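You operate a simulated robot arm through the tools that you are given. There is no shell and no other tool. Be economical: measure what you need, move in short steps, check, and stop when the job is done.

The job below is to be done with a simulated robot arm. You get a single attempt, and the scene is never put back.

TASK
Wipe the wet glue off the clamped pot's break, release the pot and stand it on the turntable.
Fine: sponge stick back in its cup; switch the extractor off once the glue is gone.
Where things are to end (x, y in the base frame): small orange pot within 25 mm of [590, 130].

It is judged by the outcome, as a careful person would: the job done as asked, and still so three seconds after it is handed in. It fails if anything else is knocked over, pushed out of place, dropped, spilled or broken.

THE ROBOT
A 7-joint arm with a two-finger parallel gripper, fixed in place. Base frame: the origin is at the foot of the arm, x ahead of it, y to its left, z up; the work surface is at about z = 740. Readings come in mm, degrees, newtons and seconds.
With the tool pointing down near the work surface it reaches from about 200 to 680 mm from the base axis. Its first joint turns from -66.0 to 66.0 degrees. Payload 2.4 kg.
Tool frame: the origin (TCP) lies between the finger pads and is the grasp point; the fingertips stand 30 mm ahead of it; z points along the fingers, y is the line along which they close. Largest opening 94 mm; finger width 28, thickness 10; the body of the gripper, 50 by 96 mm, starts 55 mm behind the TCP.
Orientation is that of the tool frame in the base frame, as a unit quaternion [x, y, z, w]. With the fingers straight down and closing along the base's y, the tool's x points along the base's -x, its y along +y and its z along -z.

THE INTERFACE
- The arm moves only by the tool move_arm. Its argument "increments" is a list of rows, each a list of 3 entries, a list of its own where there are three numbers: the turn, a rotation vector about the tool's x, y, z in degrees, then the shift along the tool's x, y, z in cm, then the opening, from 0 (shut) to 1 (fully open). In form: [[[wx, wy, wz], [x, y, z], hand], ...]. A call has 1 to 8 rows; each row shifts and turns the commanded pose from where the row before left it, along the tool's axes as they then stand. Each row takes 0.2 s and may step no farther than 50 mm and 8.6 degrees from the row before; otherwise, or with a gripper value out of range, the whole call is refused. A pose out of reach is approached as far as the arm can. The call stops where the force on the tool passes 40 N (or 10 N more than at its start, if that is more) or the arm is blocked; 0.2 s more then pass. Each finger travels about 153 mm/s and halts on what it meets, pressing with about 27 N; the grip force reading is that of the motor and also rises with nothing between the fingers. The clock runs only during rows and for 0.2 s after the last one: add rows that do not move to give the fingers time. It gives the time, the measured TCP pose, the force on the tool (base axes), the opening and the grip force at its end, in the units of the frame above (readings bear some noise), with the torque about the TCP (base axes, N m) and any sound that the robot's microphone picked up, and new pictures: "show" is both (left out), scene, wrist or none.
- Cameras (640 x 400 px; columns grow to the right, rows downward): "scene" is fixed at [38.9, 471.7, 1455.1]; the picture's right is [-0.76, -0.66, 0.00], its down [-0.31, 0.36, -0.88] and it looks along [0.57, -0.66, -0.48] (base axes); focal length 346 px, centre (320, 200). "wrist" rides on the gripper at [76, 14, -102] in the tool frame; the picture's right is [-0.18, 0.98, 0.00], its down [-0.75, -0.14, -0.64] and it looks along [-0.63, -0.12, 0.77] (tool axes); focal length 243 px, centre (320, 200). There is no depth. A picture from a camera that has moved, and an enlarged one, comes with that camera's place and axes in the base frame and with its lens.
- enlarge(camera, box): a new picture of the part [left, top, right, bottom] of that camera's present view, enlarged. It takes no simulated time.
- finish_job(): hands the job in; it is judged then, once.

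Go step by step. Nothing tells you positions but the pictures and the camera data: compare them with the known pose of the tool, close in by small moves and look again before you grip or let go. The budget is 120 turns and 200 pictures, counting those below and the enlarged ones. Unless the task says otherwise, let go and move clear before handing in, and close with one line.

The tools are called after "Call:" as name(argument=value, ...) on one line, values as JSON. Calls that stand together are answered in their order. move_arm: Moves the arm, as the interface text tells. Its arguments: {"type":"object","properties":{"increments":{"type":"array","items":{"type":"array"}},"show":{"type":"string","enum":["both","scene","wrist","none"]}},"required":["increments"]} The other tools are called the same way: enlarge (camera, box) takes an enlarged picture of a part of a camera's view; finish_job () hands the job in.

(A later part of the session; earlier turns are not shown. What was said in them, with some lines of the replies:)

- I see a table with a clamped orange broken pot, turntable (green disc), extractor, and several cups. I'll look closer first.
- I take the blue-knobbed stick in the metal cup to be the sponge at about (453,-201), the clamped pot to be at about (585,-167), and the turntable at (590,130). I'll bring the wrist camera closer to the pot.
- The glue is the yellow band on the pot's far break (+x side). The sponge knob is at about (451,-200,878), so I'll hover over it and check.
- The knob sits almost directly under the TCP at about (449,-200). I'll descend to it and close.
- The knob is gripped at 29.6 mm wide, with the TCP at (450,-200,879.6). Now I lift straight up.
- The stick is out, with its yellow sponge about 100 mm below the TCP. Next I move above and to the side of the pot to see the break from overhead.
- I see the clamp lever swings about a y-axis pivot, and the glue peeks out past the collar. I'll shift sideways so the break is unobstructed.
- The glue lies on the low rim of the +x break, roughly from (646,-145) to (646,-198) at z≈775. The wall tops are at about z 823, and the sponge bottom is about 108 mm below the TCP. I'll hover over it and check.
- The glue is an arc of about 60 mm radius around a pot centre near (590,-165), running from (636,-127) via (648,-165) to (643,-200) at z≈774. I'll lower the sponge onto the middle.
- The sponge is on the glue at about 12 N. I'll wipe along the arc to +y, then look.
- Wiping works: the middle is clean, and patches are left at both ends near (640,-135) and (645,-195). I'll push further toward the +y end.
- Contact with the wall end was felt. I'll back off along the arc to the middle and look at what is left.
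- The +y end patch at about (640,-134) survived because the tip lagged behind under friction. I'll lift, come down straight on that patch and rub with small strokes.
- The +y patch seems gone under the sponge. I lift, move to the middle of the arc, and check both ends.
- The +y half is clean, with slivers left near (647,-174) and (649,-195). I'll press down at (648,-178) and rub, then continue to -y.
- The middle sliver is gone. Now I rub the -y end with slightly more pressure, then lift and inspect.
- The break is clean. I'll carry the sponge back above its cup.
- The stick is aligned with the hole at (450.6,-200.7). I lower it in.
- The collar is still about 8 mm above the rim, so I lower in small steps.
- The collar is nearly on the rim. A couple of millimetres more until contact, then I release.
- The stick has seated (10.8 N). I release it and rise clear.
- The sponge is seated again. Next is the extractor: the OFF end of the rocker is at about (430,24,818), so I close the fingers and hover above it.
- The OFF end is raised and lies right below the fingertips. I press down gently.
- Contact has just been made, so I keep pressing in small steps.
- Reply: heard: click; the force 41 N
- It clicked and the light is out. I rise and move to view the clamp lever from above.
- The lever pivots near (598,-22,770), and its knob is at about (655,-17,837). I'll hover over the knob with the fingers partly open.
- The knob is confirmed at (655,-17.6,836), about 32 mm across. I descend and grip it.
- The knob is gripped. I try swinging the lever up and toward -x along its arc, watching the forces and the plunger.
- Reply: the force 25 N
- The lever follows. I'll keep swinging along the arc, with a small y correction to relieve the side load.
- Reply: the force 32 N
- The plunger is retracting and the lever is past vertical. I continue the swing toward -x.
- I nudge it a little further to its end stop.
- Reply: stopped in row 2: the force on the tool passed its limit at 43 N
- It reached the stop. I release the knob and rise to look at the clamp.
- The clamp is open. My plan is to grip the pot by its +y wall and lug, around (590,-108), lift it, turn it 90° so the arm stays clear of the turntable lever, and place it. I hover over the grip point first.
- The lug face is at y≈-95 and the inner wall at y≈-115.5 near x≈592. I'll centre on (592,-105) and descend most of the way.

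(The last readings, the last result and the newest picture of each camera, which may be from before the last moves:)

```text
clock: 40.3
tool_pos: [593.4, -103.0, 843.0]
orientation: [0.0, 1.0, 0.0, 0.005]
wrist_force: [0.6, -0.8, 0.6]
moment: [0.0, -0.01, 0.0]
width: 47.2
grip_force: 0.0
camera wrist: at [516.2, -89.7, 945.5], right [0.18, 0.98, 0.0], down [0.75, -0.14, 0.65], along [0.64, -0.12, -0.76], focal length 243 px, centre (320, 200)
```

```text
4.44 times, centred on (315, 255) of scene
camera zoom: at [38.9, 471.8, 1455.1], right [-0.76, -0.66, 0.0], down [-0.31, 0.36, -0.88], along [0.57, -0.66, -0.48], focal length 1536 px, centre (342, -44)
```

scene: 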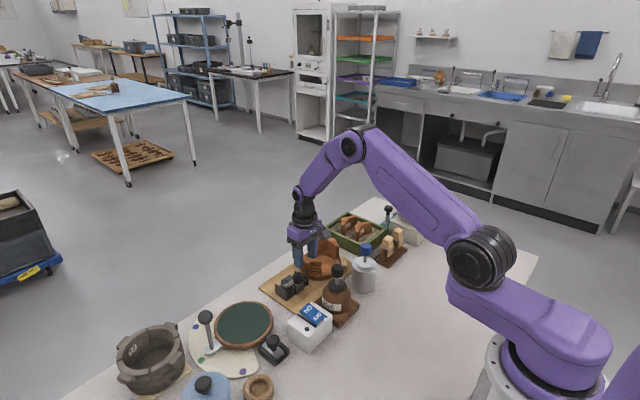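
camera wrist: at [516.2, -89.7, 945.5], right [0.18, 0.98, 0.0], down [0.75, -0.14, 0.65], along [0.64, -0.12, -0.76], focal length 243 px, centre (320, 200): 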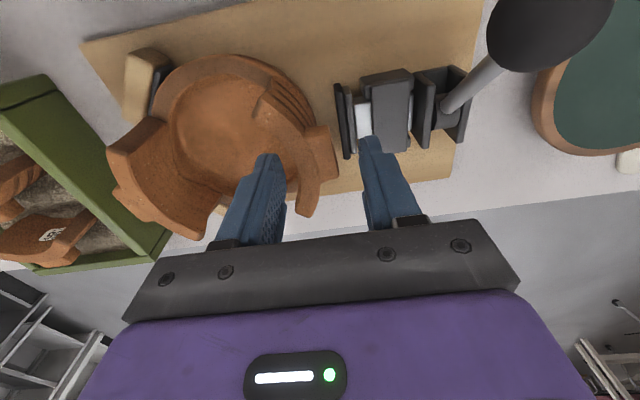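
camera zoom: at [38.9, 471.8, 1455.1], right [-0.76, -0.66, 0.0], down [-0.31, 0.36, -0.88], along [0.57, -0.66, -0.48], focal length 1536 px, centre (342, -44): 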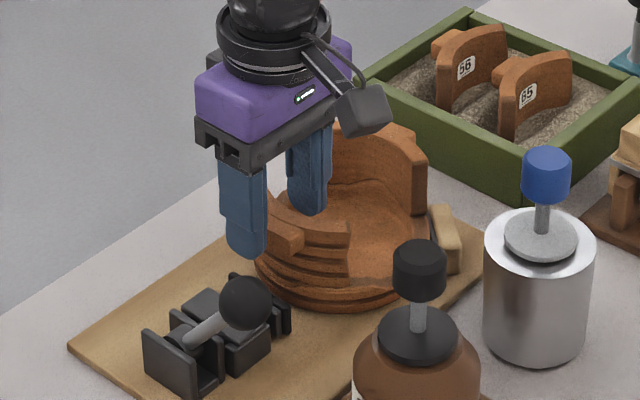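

The fingers straddle the wall well. I narrow the opening, lower to z≈822 (tips above the clamp pad), and close.

Call:
move_arm(increments=[[[0, 0, 0], [0, -0.2, 0], 0.4], [[0, 0, 0], [0, 0, 1.1], 0.4], [[0, 0, 0], [0, 0, 1.0], 0.4], [[0, 0, 0], [0, 0, 0], 0.1], [[0, 0, 0], [0, 0, 0], 0.1], [[0, 0, 0], [0, 0, 0], 0.1]])

Call:
enlarge(camera="wrist", box=[200, 50, 440, 230])

Call:
enlarge(camera="scene", box=[270, 210, 360, 300])

```text
clock: 41.7
tool_pos: [594.2, -106.1, 824.6]
orientation: [0.0, 1.0, 0.0, 0.006]
wrist_force: [0.0, 8.2, 18.2]
moment: [0.3, -0.11, 0.53]
width: 28.2
grip_force: 27.4
camera wrist: at [517.3, -92.6, 926.4], right [0.18, 0.98, 0.0], down [0.75, -0.14, 0.65], along [0.64, -0.12, -0.76], focal length 243 px, centre (320, 200)
```

scene: 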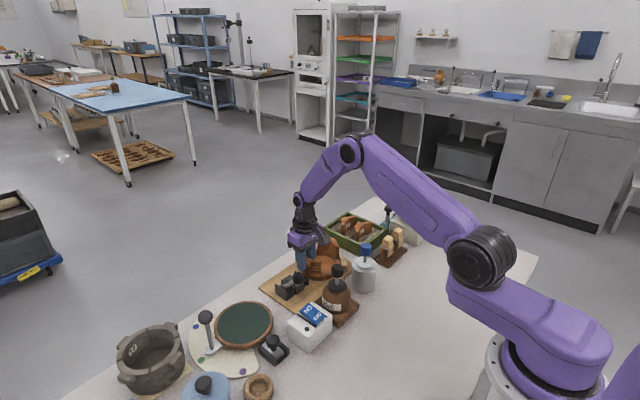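
wrist: 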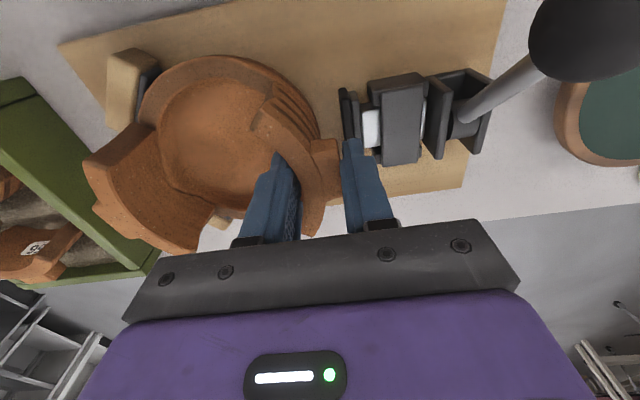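

```text
2.22 times, centred on (320, 140) of wrist
camera zoom: at [517.3, -92.6, 926.4], right [0.18, 0.98, 0.0], down [0.75, -0.14, 0.65], along [0.64, -0.12, -0.76], focal length 539 px, centre (320, 333)
```

zoom: 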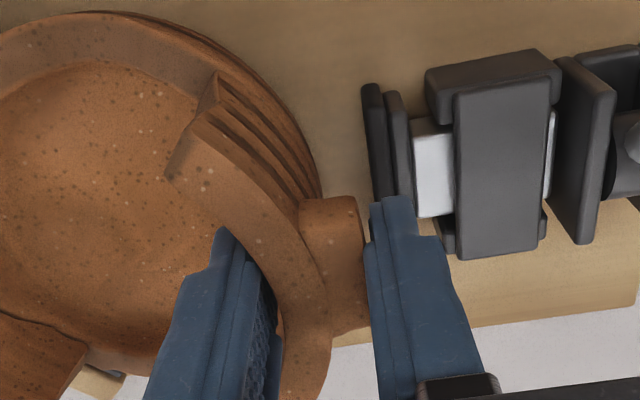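

```text
4.44 times, centred on (315, 255) of scene
camera zoom: at [38.5, 472.0, 1455.0], right [-0.76, -0.66, 0.0], down [-0.31, 0.36, -0.88], along [0.58, -0.66, -0.48], focal length 1536 px, centre (342, -44)
```

zoom: 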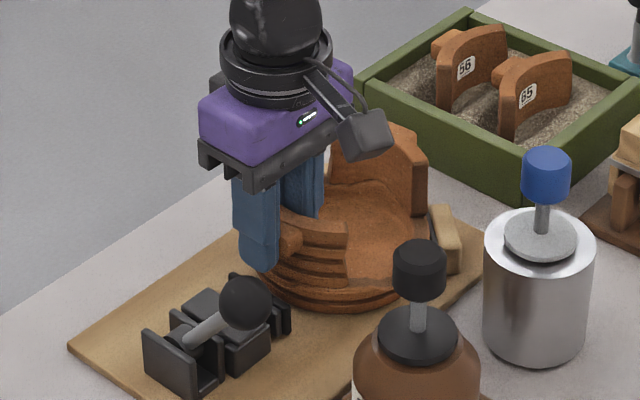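

There's an 18 N upward load, so a tip is wedging on something. I'll reopen, raise 4 mm and regrip.

Call:
move_arm(increments=[[[0, 0, 0], [0, 0, 0], 0.4], [[0, 0, 0], [0, 0, -0.2], 0.4], [[0, 0, 0], [0, 0, 0], 0.1], [[0, 0, 0], [0, 0, 0], 0.1], [[0, 0, 0], [0, 0, 0], 0.1]], show="wrist")

Call:
enlarge(camera="wrist", box=[200, 50, 440, 230])

```text
clock: 42.9
tool_pos: [595.2, -105.5, 824.5]
orientation: [0.001, 1.0, 0.0, 0.005]
wrist_force: [4.4, 6.1, 0.3]
moment: [0.4, -0.17, 0.25]
width: 27.3
grip_force: 26.6
camera wrist: at [517.2, -92.8, 927.8], right [0.18, 0.98, 0.0], down [0.75, -0.14, 0.65], along [0.64, -0.12, -0.76], focal length 243 px, centre (320, 200)
```

wrist: 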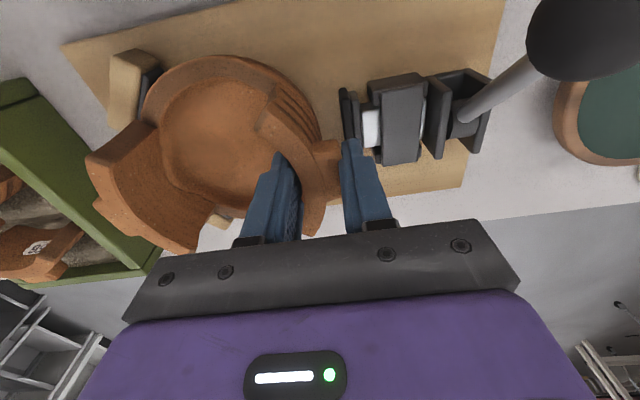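

```text
2.22 times, centred on (320, 140) of wrist
camera zoom: at [517.2, -92.8, 927.8], right [0.18, 0.98, 0.0], down [0.75, -0.14, 0.65], along [0.64, -0.12, -0.76], focal length 539 px, centre (320, 333)
```

zoom: 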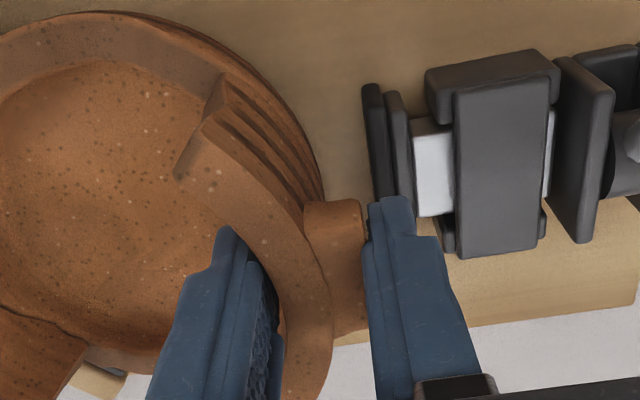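

The load is now near zero and the grip is solid. I lift 1–2 cm slowly and check the pot.

Call:
move_arm(increments=[[[0, 0, 0], [0, 0, -0.4], 0.1], [[0, 0, 0], [0, 0, -0.6], 0.1], [[0, 0, 0], [0, 0, -1], 0.1]])

Call:
enlarge(camera="scene", box=[270, 210, 360, 300])

```text
clock: 43.7
tool_pos: [594.0, -107.9, 843.6]
orientation: [0.002, 1.0, 0.0, 0.004]
wrist_force: [0.1, 0.2, -4.2]
moment: [0.26, 0.0, -0.03]
width: 26.1
grip_force: 26.8
camera wrist: at [516.6, -94.5, 947.0], right [0.19, 0.98, 0.0], down [0.75, -0.14, 0.65], along [0.64, -0.12, -0.76], focal length 243 px, centre (320, 200)
```

scene: 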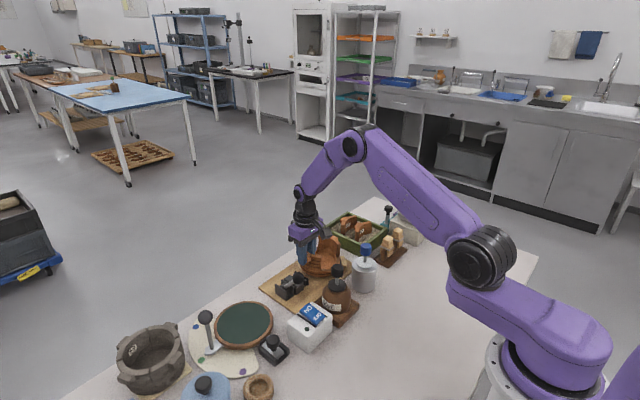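
wrist: 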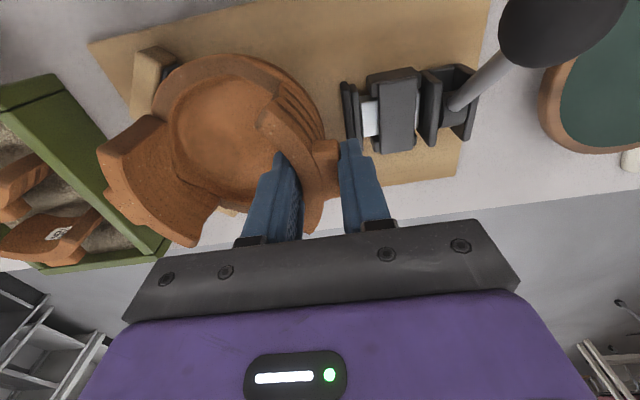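

```text
4.44 times, centred on (315, 255) of scene
camera zoom: at [39.0, 471.7, 1455.1], right [-0.76, -0.66, 0.0], down [-0.31, 0.36, -0.88], along [0.57, -0.66, -0.48], focal length 1536 px, centre (342, -44)
```

zoom: 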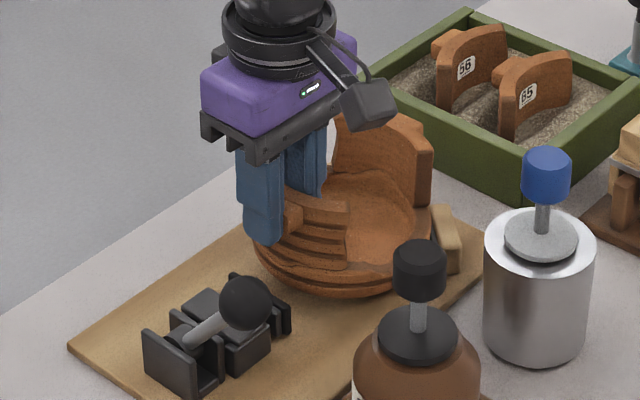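

The pot is fully lifted (about 4.2 N) and held. I raise it steadily to clear everything.

Call:
move_arm(increments=[[[0, 0, 0], [0, 0, -1.5], 0.1], [[0, 0, 0], [0, 0, -2], 0.1], [[0, 0, 0], [0, 0, -2], 0.1], [[0, 0, 0], [0, 0, -2], 0.1], [[0, 0, 0], [0, 0, -2], 0.1], [[0, 0, 0], [0, 0, -2], 0.1], [[0, 0, 0], [0, 0, -2], 0.1], [[0, 0, 0], [0, 0, -1], 0.1]])

Call:
enlarge(camera="scene", box=[260, 170, 360, 270])

```text
clock: 45.5
tool_pos: [593.3, -107.8, 989.1]
orientation: [0.0, 1.0, 0.0, 0.003]
wrist_force: [-0.9, -0.2, -4.2]
moment: [0.29, 0.0, 0.0]
width: 26.0
grip_force: 27.0
camera wrist: at [515.5, -93.6, 1091.9], right [0.18, 0.98, 0.0], down [0.75, -0.14, 0.65], along [0.64, -0.12, -0.76], focal length 243 px, centre (320, 200)
```

scene: 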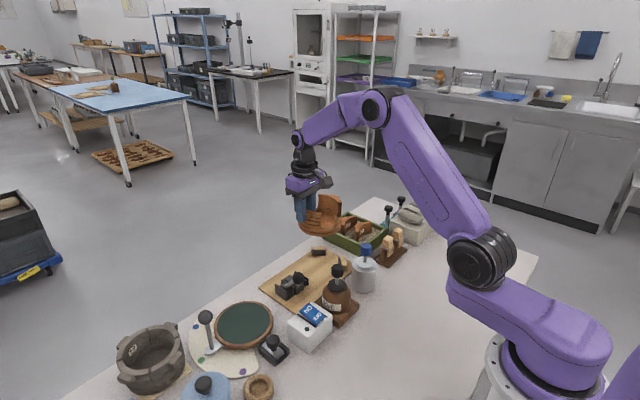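
wrist: 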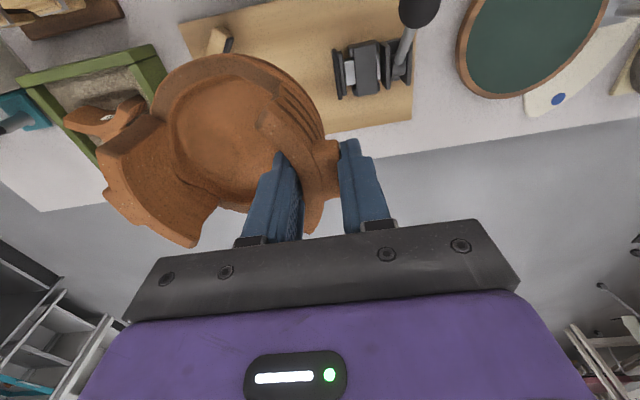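

```text
4.00 times, centred on (310, 220) of scene
camera zoom: at [39.0, 471.7, 1455.1], right [-0.76, -0.66, 0.0], down [-0.31, 0.36, -0.88], along [0.57, -0.66, -0.48], focal length 1382 px, centre (360, 120)
```

zoom: 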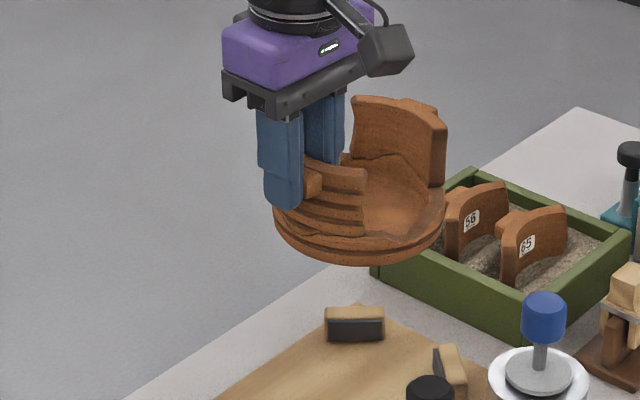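

The pot is held nearly level. I move back and to the left at this height, then begin turning.

Call:
move_arm(increments=[[[0, 0, 0], [1.0, 1.5, 0], 0.1], [[0, 0, 0], [1.5, 2.2, 0], 0.1], [[0, 0, 0], [1.5, 2.2, 0], 0.1], [[0, 0, 0], [1.5, 2.2, 0], 0.1], [[0, 0, 0], [1.0, 1.5, 0], 0.1], [[0, 0, -4], [0, 0, 0], 0.1], [[0, 0, -7], [0, 0, 0], 0.1], [[0, 0, -8], [0, 0, 0], 0.1]])

```text
clock: 47.3
tool_pos: [527.9, -10.8, 989.1]
orientation: [-0.166, 0.986, -0.001, 0.005]
wrist_force: [0.0, -0.6, -4.7]
moment: [0.26, 0.11, -0.01]
width: 25.7
grip_force: 26.9
camera wrist: at [449.9, -22.9, 1091.2], right [-0.15, 0.99, 0.0], down [0.75, 0.11, 0.65], along [0.64, 0.09, -0.76], focal length 243 px, centre (320, 200)
```

scene: 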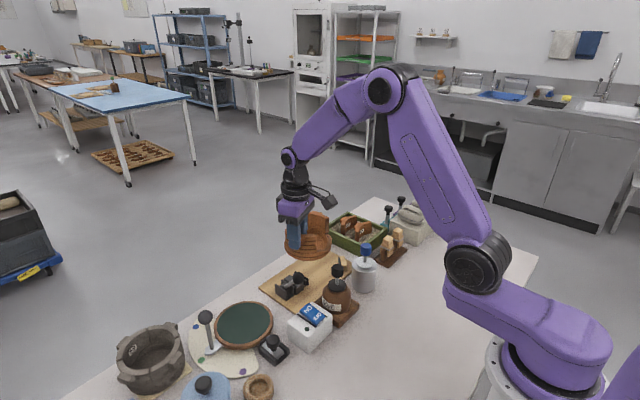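
wrist: 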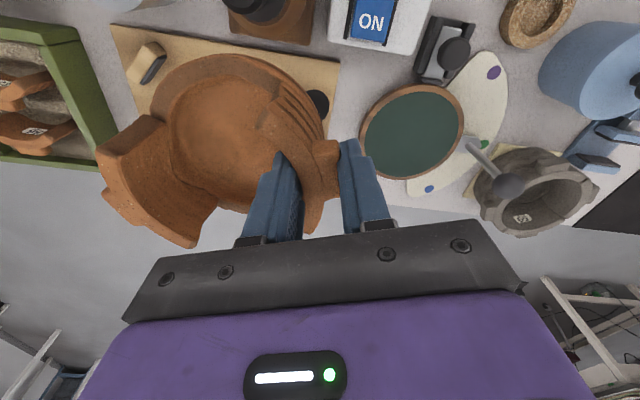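

The turn direction is right. I continue turning.

Call:
move_arm(increments=[[[0, 0, -8], [0, 0, 0], 0.1], [[0, 0, -8], [0, 0, 0], 0.1], [[0, 0, -8], [0, 0, 0], 0.1], [[0, 0, -8], [0, 0, 0], 0.1], [[0, 0, -8], [0, 0, 0], 0.1], [[0, 0, -8], [0, 0, 0], 0.1], [[0, 0, -8], [0, 0, 0], 0.1], [[0, 0, -8], [0, 0, 0], 0.1]])

```text
clock: 49.1
tool_pos: [528.5, -11.9, 989.5]
orientation: [-0.663, 0.748, -0.004, 0.002]
wrist_force: [0.4, -0.7, -3.2]
moment: [0.02, 0.26, 0.01]
width: 25.7
grip_force: 27.3
camera wrist: at [503.6, -85.7, 1092.0], right [-0.95, 0.3, -0.01], down [0.23, 0.73, 0.64], along [0.2, 0.61, -0.77], focal length 243 px, centre (320, 200)
```

scene: 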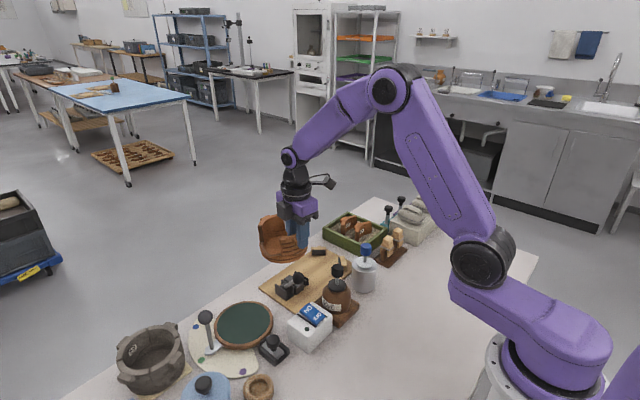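
wrist: 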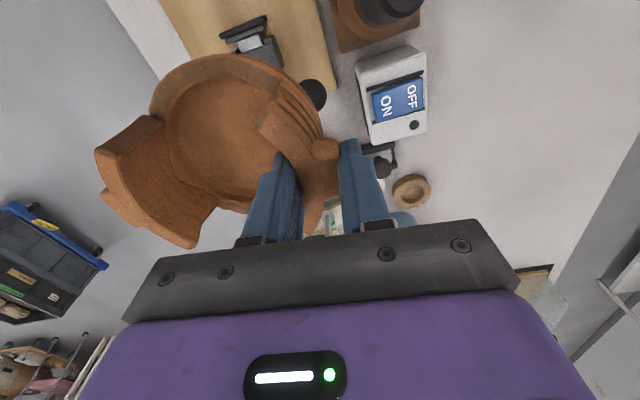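

I finish the turn and carry the pot over the turntable (TCP target about (524,131)).

Call:
move_arm(increments=[[[0, 0, -7], [-1, 0, 0], 0.1], [[0, 0, 0], [-2.3, 0.05, 0], 0.1], [[0, 0, 0], [-2.6, 0.1, 0], 0.1], [[0, 0, 0], [-2.6, 0.1, 0], 0.1], [[0, 0, 0], [-2.6, 0.1, 0], 0.1], [[0, 0, 0], [-2.0, 0.1, 0], 0.1], [[0, 0, 0], [-1.1, 0, 0], 0.1]])

Call:
enlarge(camera="scene", box=[170, 210, 330, 390])

```text
clock: 50.7
tool_pos: [525.0, 131.7, 989.6]
orientation: [0.708, -0.707, 0.003, -0.003]
wrist_force: [1.1, 0.1, -4.7]
moment: [-0.03, 0.28, 0.0]
width: 25.8
grip_force: 27.3
camera wrist: at [509.0, 54.9, 1092.5], right [-0.98, 0.18, -0.01], down [0.14, 0.75, 0.64], along [0.12, 0.63, -0.77], focal length 243 px, centre (320, 200)
```

scene: 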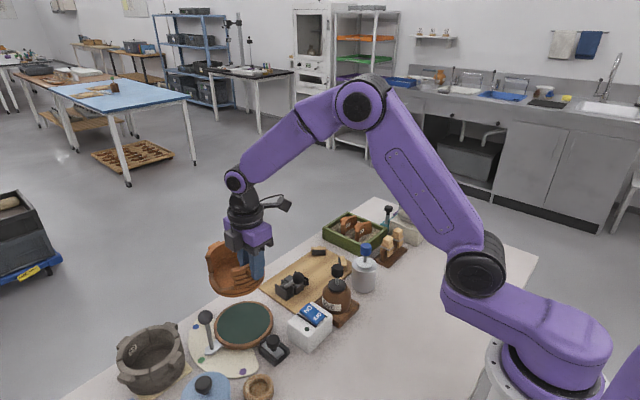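
wrist: 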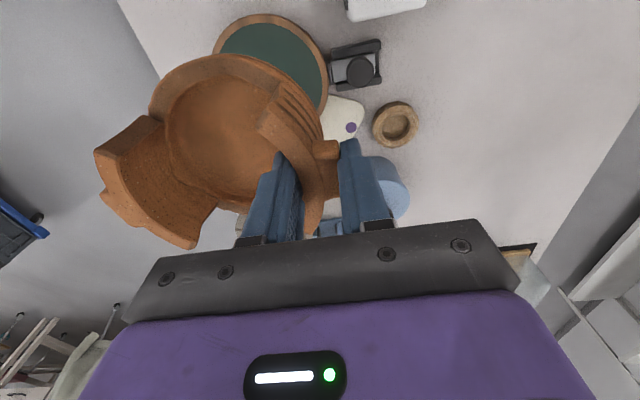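

```text
2.22 times, centred on (250, 300) of scene
camera zoom: at [39.0, 471.8, 1455.0], right [-0.76, -0.66, 0.0], down [-0.31, 0.36, -0.88], along [0.57, -0.66, -0.48], focal length 768 px, centre (476, -22)
```

zoom: 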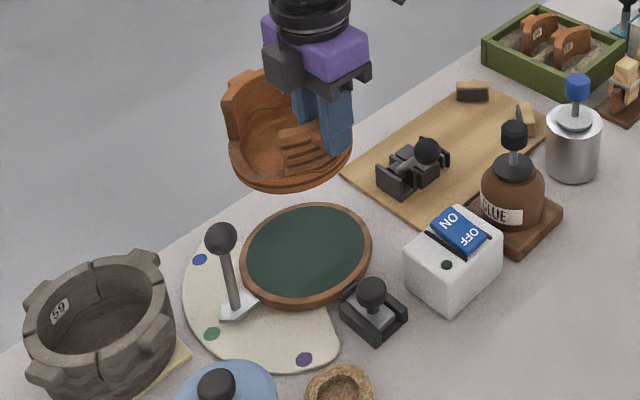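

The alignment matches: the pot is over (590,130), with the turntable top at about z 763. I lower it steadily.

Call:
move_arm(increments=[[[0, 0, 0], [0, 0, 1.5], 0.1], [[0, 0, 0], [0, 0, 2.2], 0.1], [[0, 0, 0], [0, 0, 2.2], 0.1], [[0, 0, 0], [0, 0, 2.2], 0.1], [[0, 0, 0], [0, 0, 2.2], 0.1], [[0, 0, 0], [0, 0, 1.5], 0.1]])

Call:
enlarge(camera="scene", box=[170, 240, 330, 390])

Call:
enlarge(camera="wrist", box=[80, 0, 420, 250])

```text
clock: 52.1
tool_pos: [525.2, 129.9, 871.7]
orientation: [0.708, -0.706, 0.002, -0.003]
wrist_force: [-0.2, -0.2, -4.1]
moment: [0.0, 0.27, -0.03]
width: 26.0
grip_force: 26.8
camera wrist: at [509.9, 54.3, 973.7], right [-0.98, 0.18, -0.01], down [0.14, 0.75, 0.64], along [0.13, 0.63, -0.77], focal length 243 px, centre (320, 200)
```

scene: 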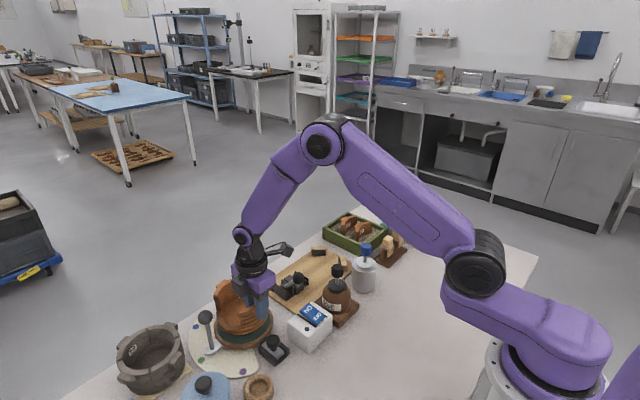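
wrist: 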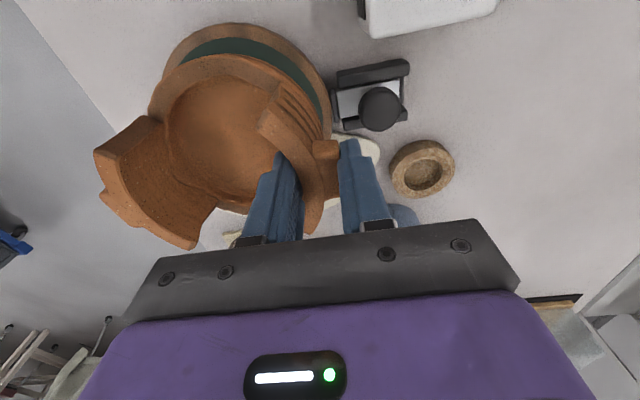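

```text
2.67 times, centred on (250, 315) of scene
camera zoom: at [39.0, 471.8, 1455.0], right [-0.76, -0.66, 0.0], down [-0.31, 0.36, -0.88], along [0.57, -0.66, -0.48], focal length 922 px, centre (507, -107)
```

zoom: 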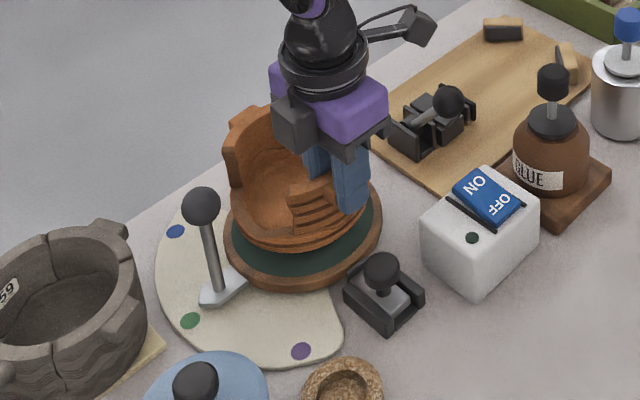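

```text
1.60 times, centred on (250, 125) of wrist
camera zoom: at [509.9, 54.3, 973.7], right [-0.98, 0.18, -0.01], down [0.14, 0.75, 0.64], along [0.13, 0.63, -0.77], focal length 388 px, centre (432, 320)
```

zoom: 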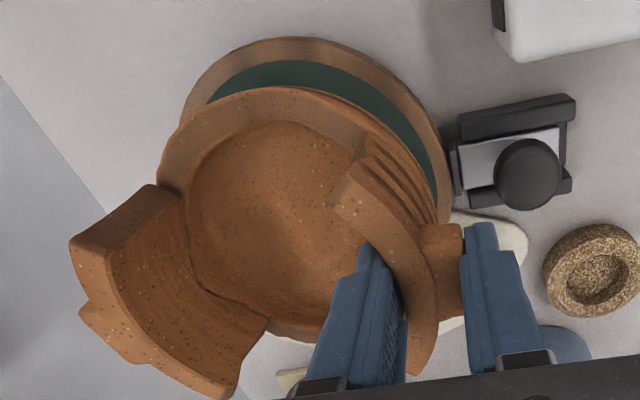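

Well placed. I lower the last ~35 mm slowly, watching for contact.

Call:
move_arm(increments=[[[0, 0, 0], [0, 0, 1], 0.1], [[0, 0, 0], [0, 0, 1], 0.1], [[0, 0, 0], [0, 0, 0.5], 0.1], [[0, 0, 0], [0, 0, 0.3], 0.1]], show="none")

Call:
enlarge(camera="scene", box=[200, 260, 300, 360])

```text
clock: 53.2
tool_pos: [525.5, 130.8, 845.6]
orientation: [-0.706, 0.708, -0.003, 0.004]
wrist_force: [-4.8, -1.1, 10.4]
moment: [0.16, -0.13, -0.05]
width: 25.4
grip_force: 27.3
stopped in row 4: the force on the tool passed its limit at 42 N (the readings are from after the stop); the commanded pose is now the measured one
```

```text
4.00 times, centred on (250, 310) of scene
camera zoom: at [38.6, 471.7, 1455.1], right [-0.76, -0.66, 0.0], down [-0.31, 0.36, -0.88], along [0.58, -0.66, -0.48], focal length 1382 px, centre (600, -240)
```

zoom: 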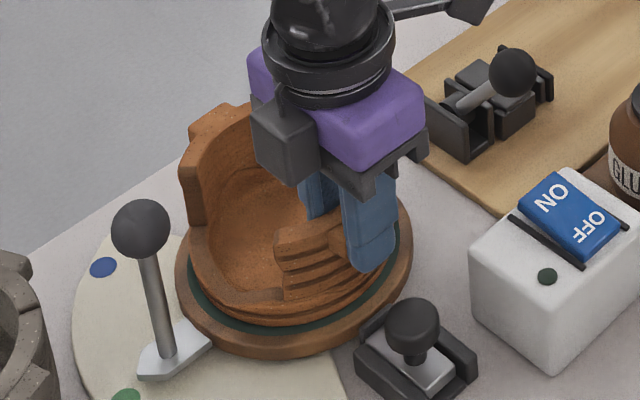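

The pot has landed on the turntable and looks level. I open the fingers gently.

Call:
move_arm(increments=[[[0, 0, 0], [0, 0, 0], 0.32], [[0, 0, 0], [0, 0, 0], 0.36], [[0, 0, 0], [0, 0, 0], 0.36]], show="wrist")

Call:
enlarge(camera="scene", box=[200, 260, 300, 360])

```text
clock: 54.0
tool_pos: [526.4, 131.1, 845.2]
orientation: [-0.706, 0.708, -0.004, 0.004]
wrist_force: [-0.5, 0.7, 0.0]
moment: [0.02, 0.02, -0.02]
width: 33.9
grip_force: 0.0
camera wrist: at [510.6, 54.5, 948.5], right [-0.98, 0.19, -0.01], down [0.14, 0.75, 0.64], along [0.13, 0.63, -0.77], focal length 243 px, centre (320, 200)
```

wrist: 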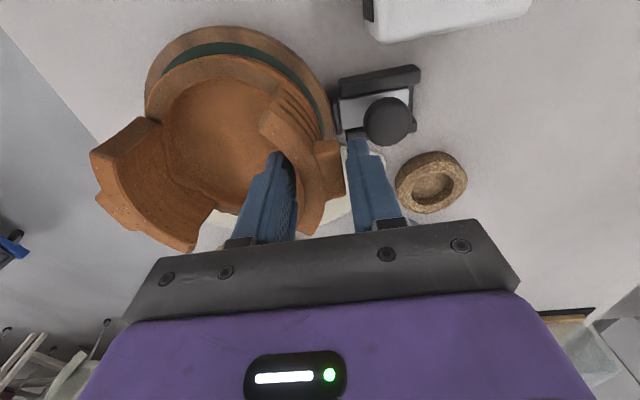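

```text
4.00 times, centred on (250, 310) of scene
camera zoom: at [38.9, 471.8, 1455.1], right [-0.76, -0.66, 0.0], down [-0.31, 0.36, -0.88], along [0.57, -0.66, -0.48], focal length 1382 px, centre (600, -240)
```

zoom: 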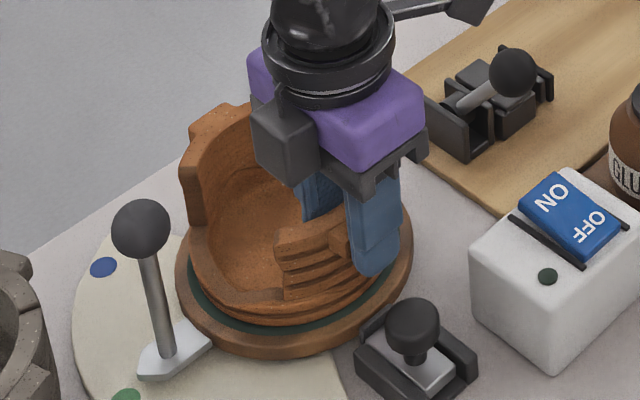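

The pot stands on its own. I rise straight up and clear.

Call:
move_arm(increments=[[[0, 0, 0], [0, 0, -1], 0.38], [[0, 0, 0], [0, 0, -2], 0.38], [[0, 0, 0], [0, 0, -4], 0.38], [[0, 0, 0], [0, 0, -4], 0.38], [[0, 0, 0], [0, 0, -4], 0.38], [[0, 0, 0], [3, 4, 0], 0.38], [[0, 0, 0], [3, 4, 0], 0.38], [[0, 0, 0], [0, 4, 0], 0.38]])

Call:
enlarge(camera="scene", box=[170, 240, 330, 390])

Call:
enlarge(camera="scene", box=[260, 210, 420, 310])

```text
clock: 55.8
tool_pos: [405.2, 68.8, 994.8]
orientation: [-0.707, 0.707, -0.004, 0.004]
wrist_force: [-0.1, -0.1, 0.3]
moment: [-0.02, -0.01, -0.02]
width: 36.0
grip_force: 0.1
camera wrist: at [389.2, -8.4, 1097.6], right [-0.98, 0.19, -0.01], down [0.14, 0.75, 0.64], along [0.13, 0.63, -0.77], focal length 243 px, centre (320, 200)
```

scene: 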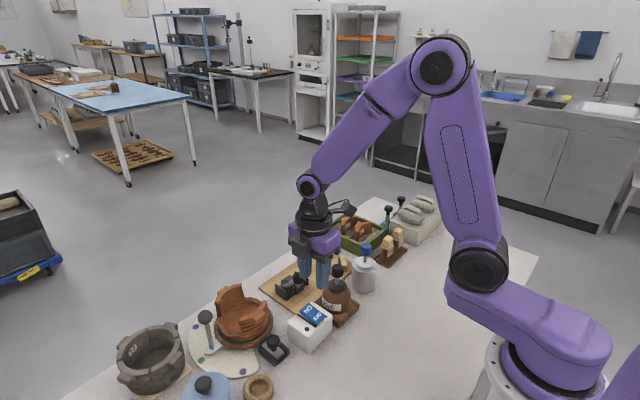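
wrist: 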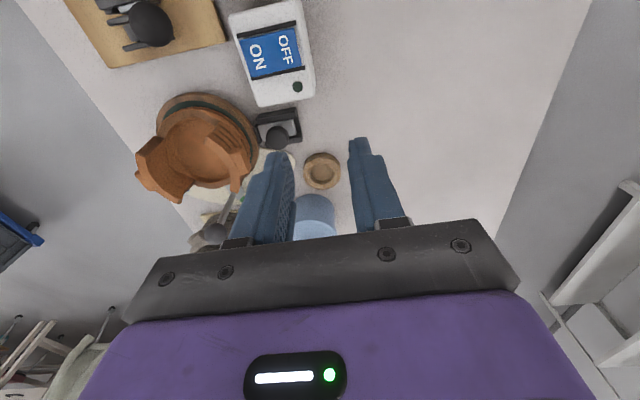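

```text
2.67 times, centred on (250, 315) of scene
camera zoom: at [38.9, 471.7, 1455.1], right [-0.76, -0.66, 0.0], down [-0.31, 0.36, -0.88], along [0.57, -0.66, -0.48], focal length 922 px, centre (507, -107)
```

zoom: 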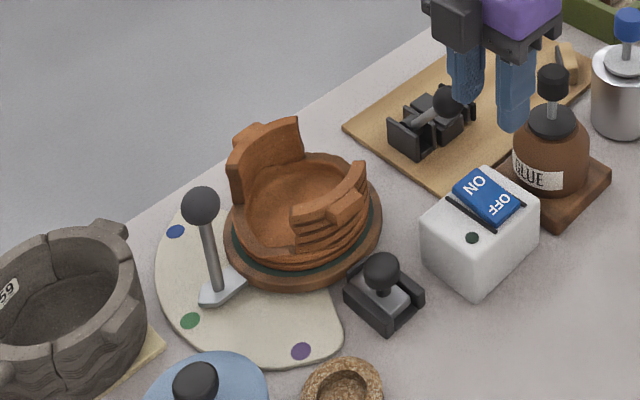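

```text
4.00 times, centred on (340, 260) of scene
camera zoom: at [38.9, 471.7, 1455.1], right [-0.76, -0.66, 0.0], down [-0.31, 0.36, -0.88], along [0.57, -0.66, -0.48], focal length 1382 px, centre (240, -40)
```

zoom: 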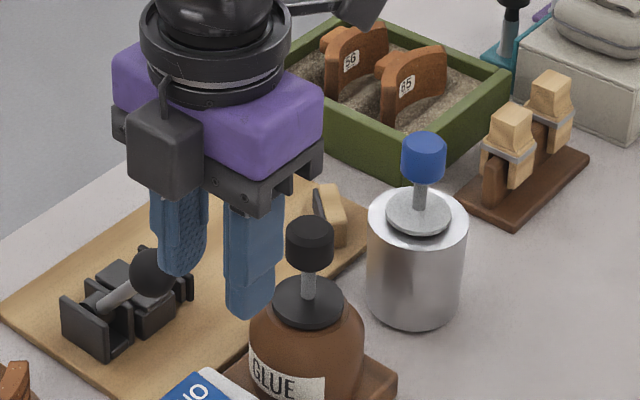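

Everything checks out: the pot stands centred on the turntable with a clean break, the sponge stick is in its cup, the extractor light is off, and the arm is clear. I'm handing the job in.

Call:
finish_job()

```text
The job is handed in.
```

I wiped the glue off the pot's break, put the sponge stick back in its cup, switched off the extractor, opened the clamp and stood the pot on the turntable at about [590, 130].
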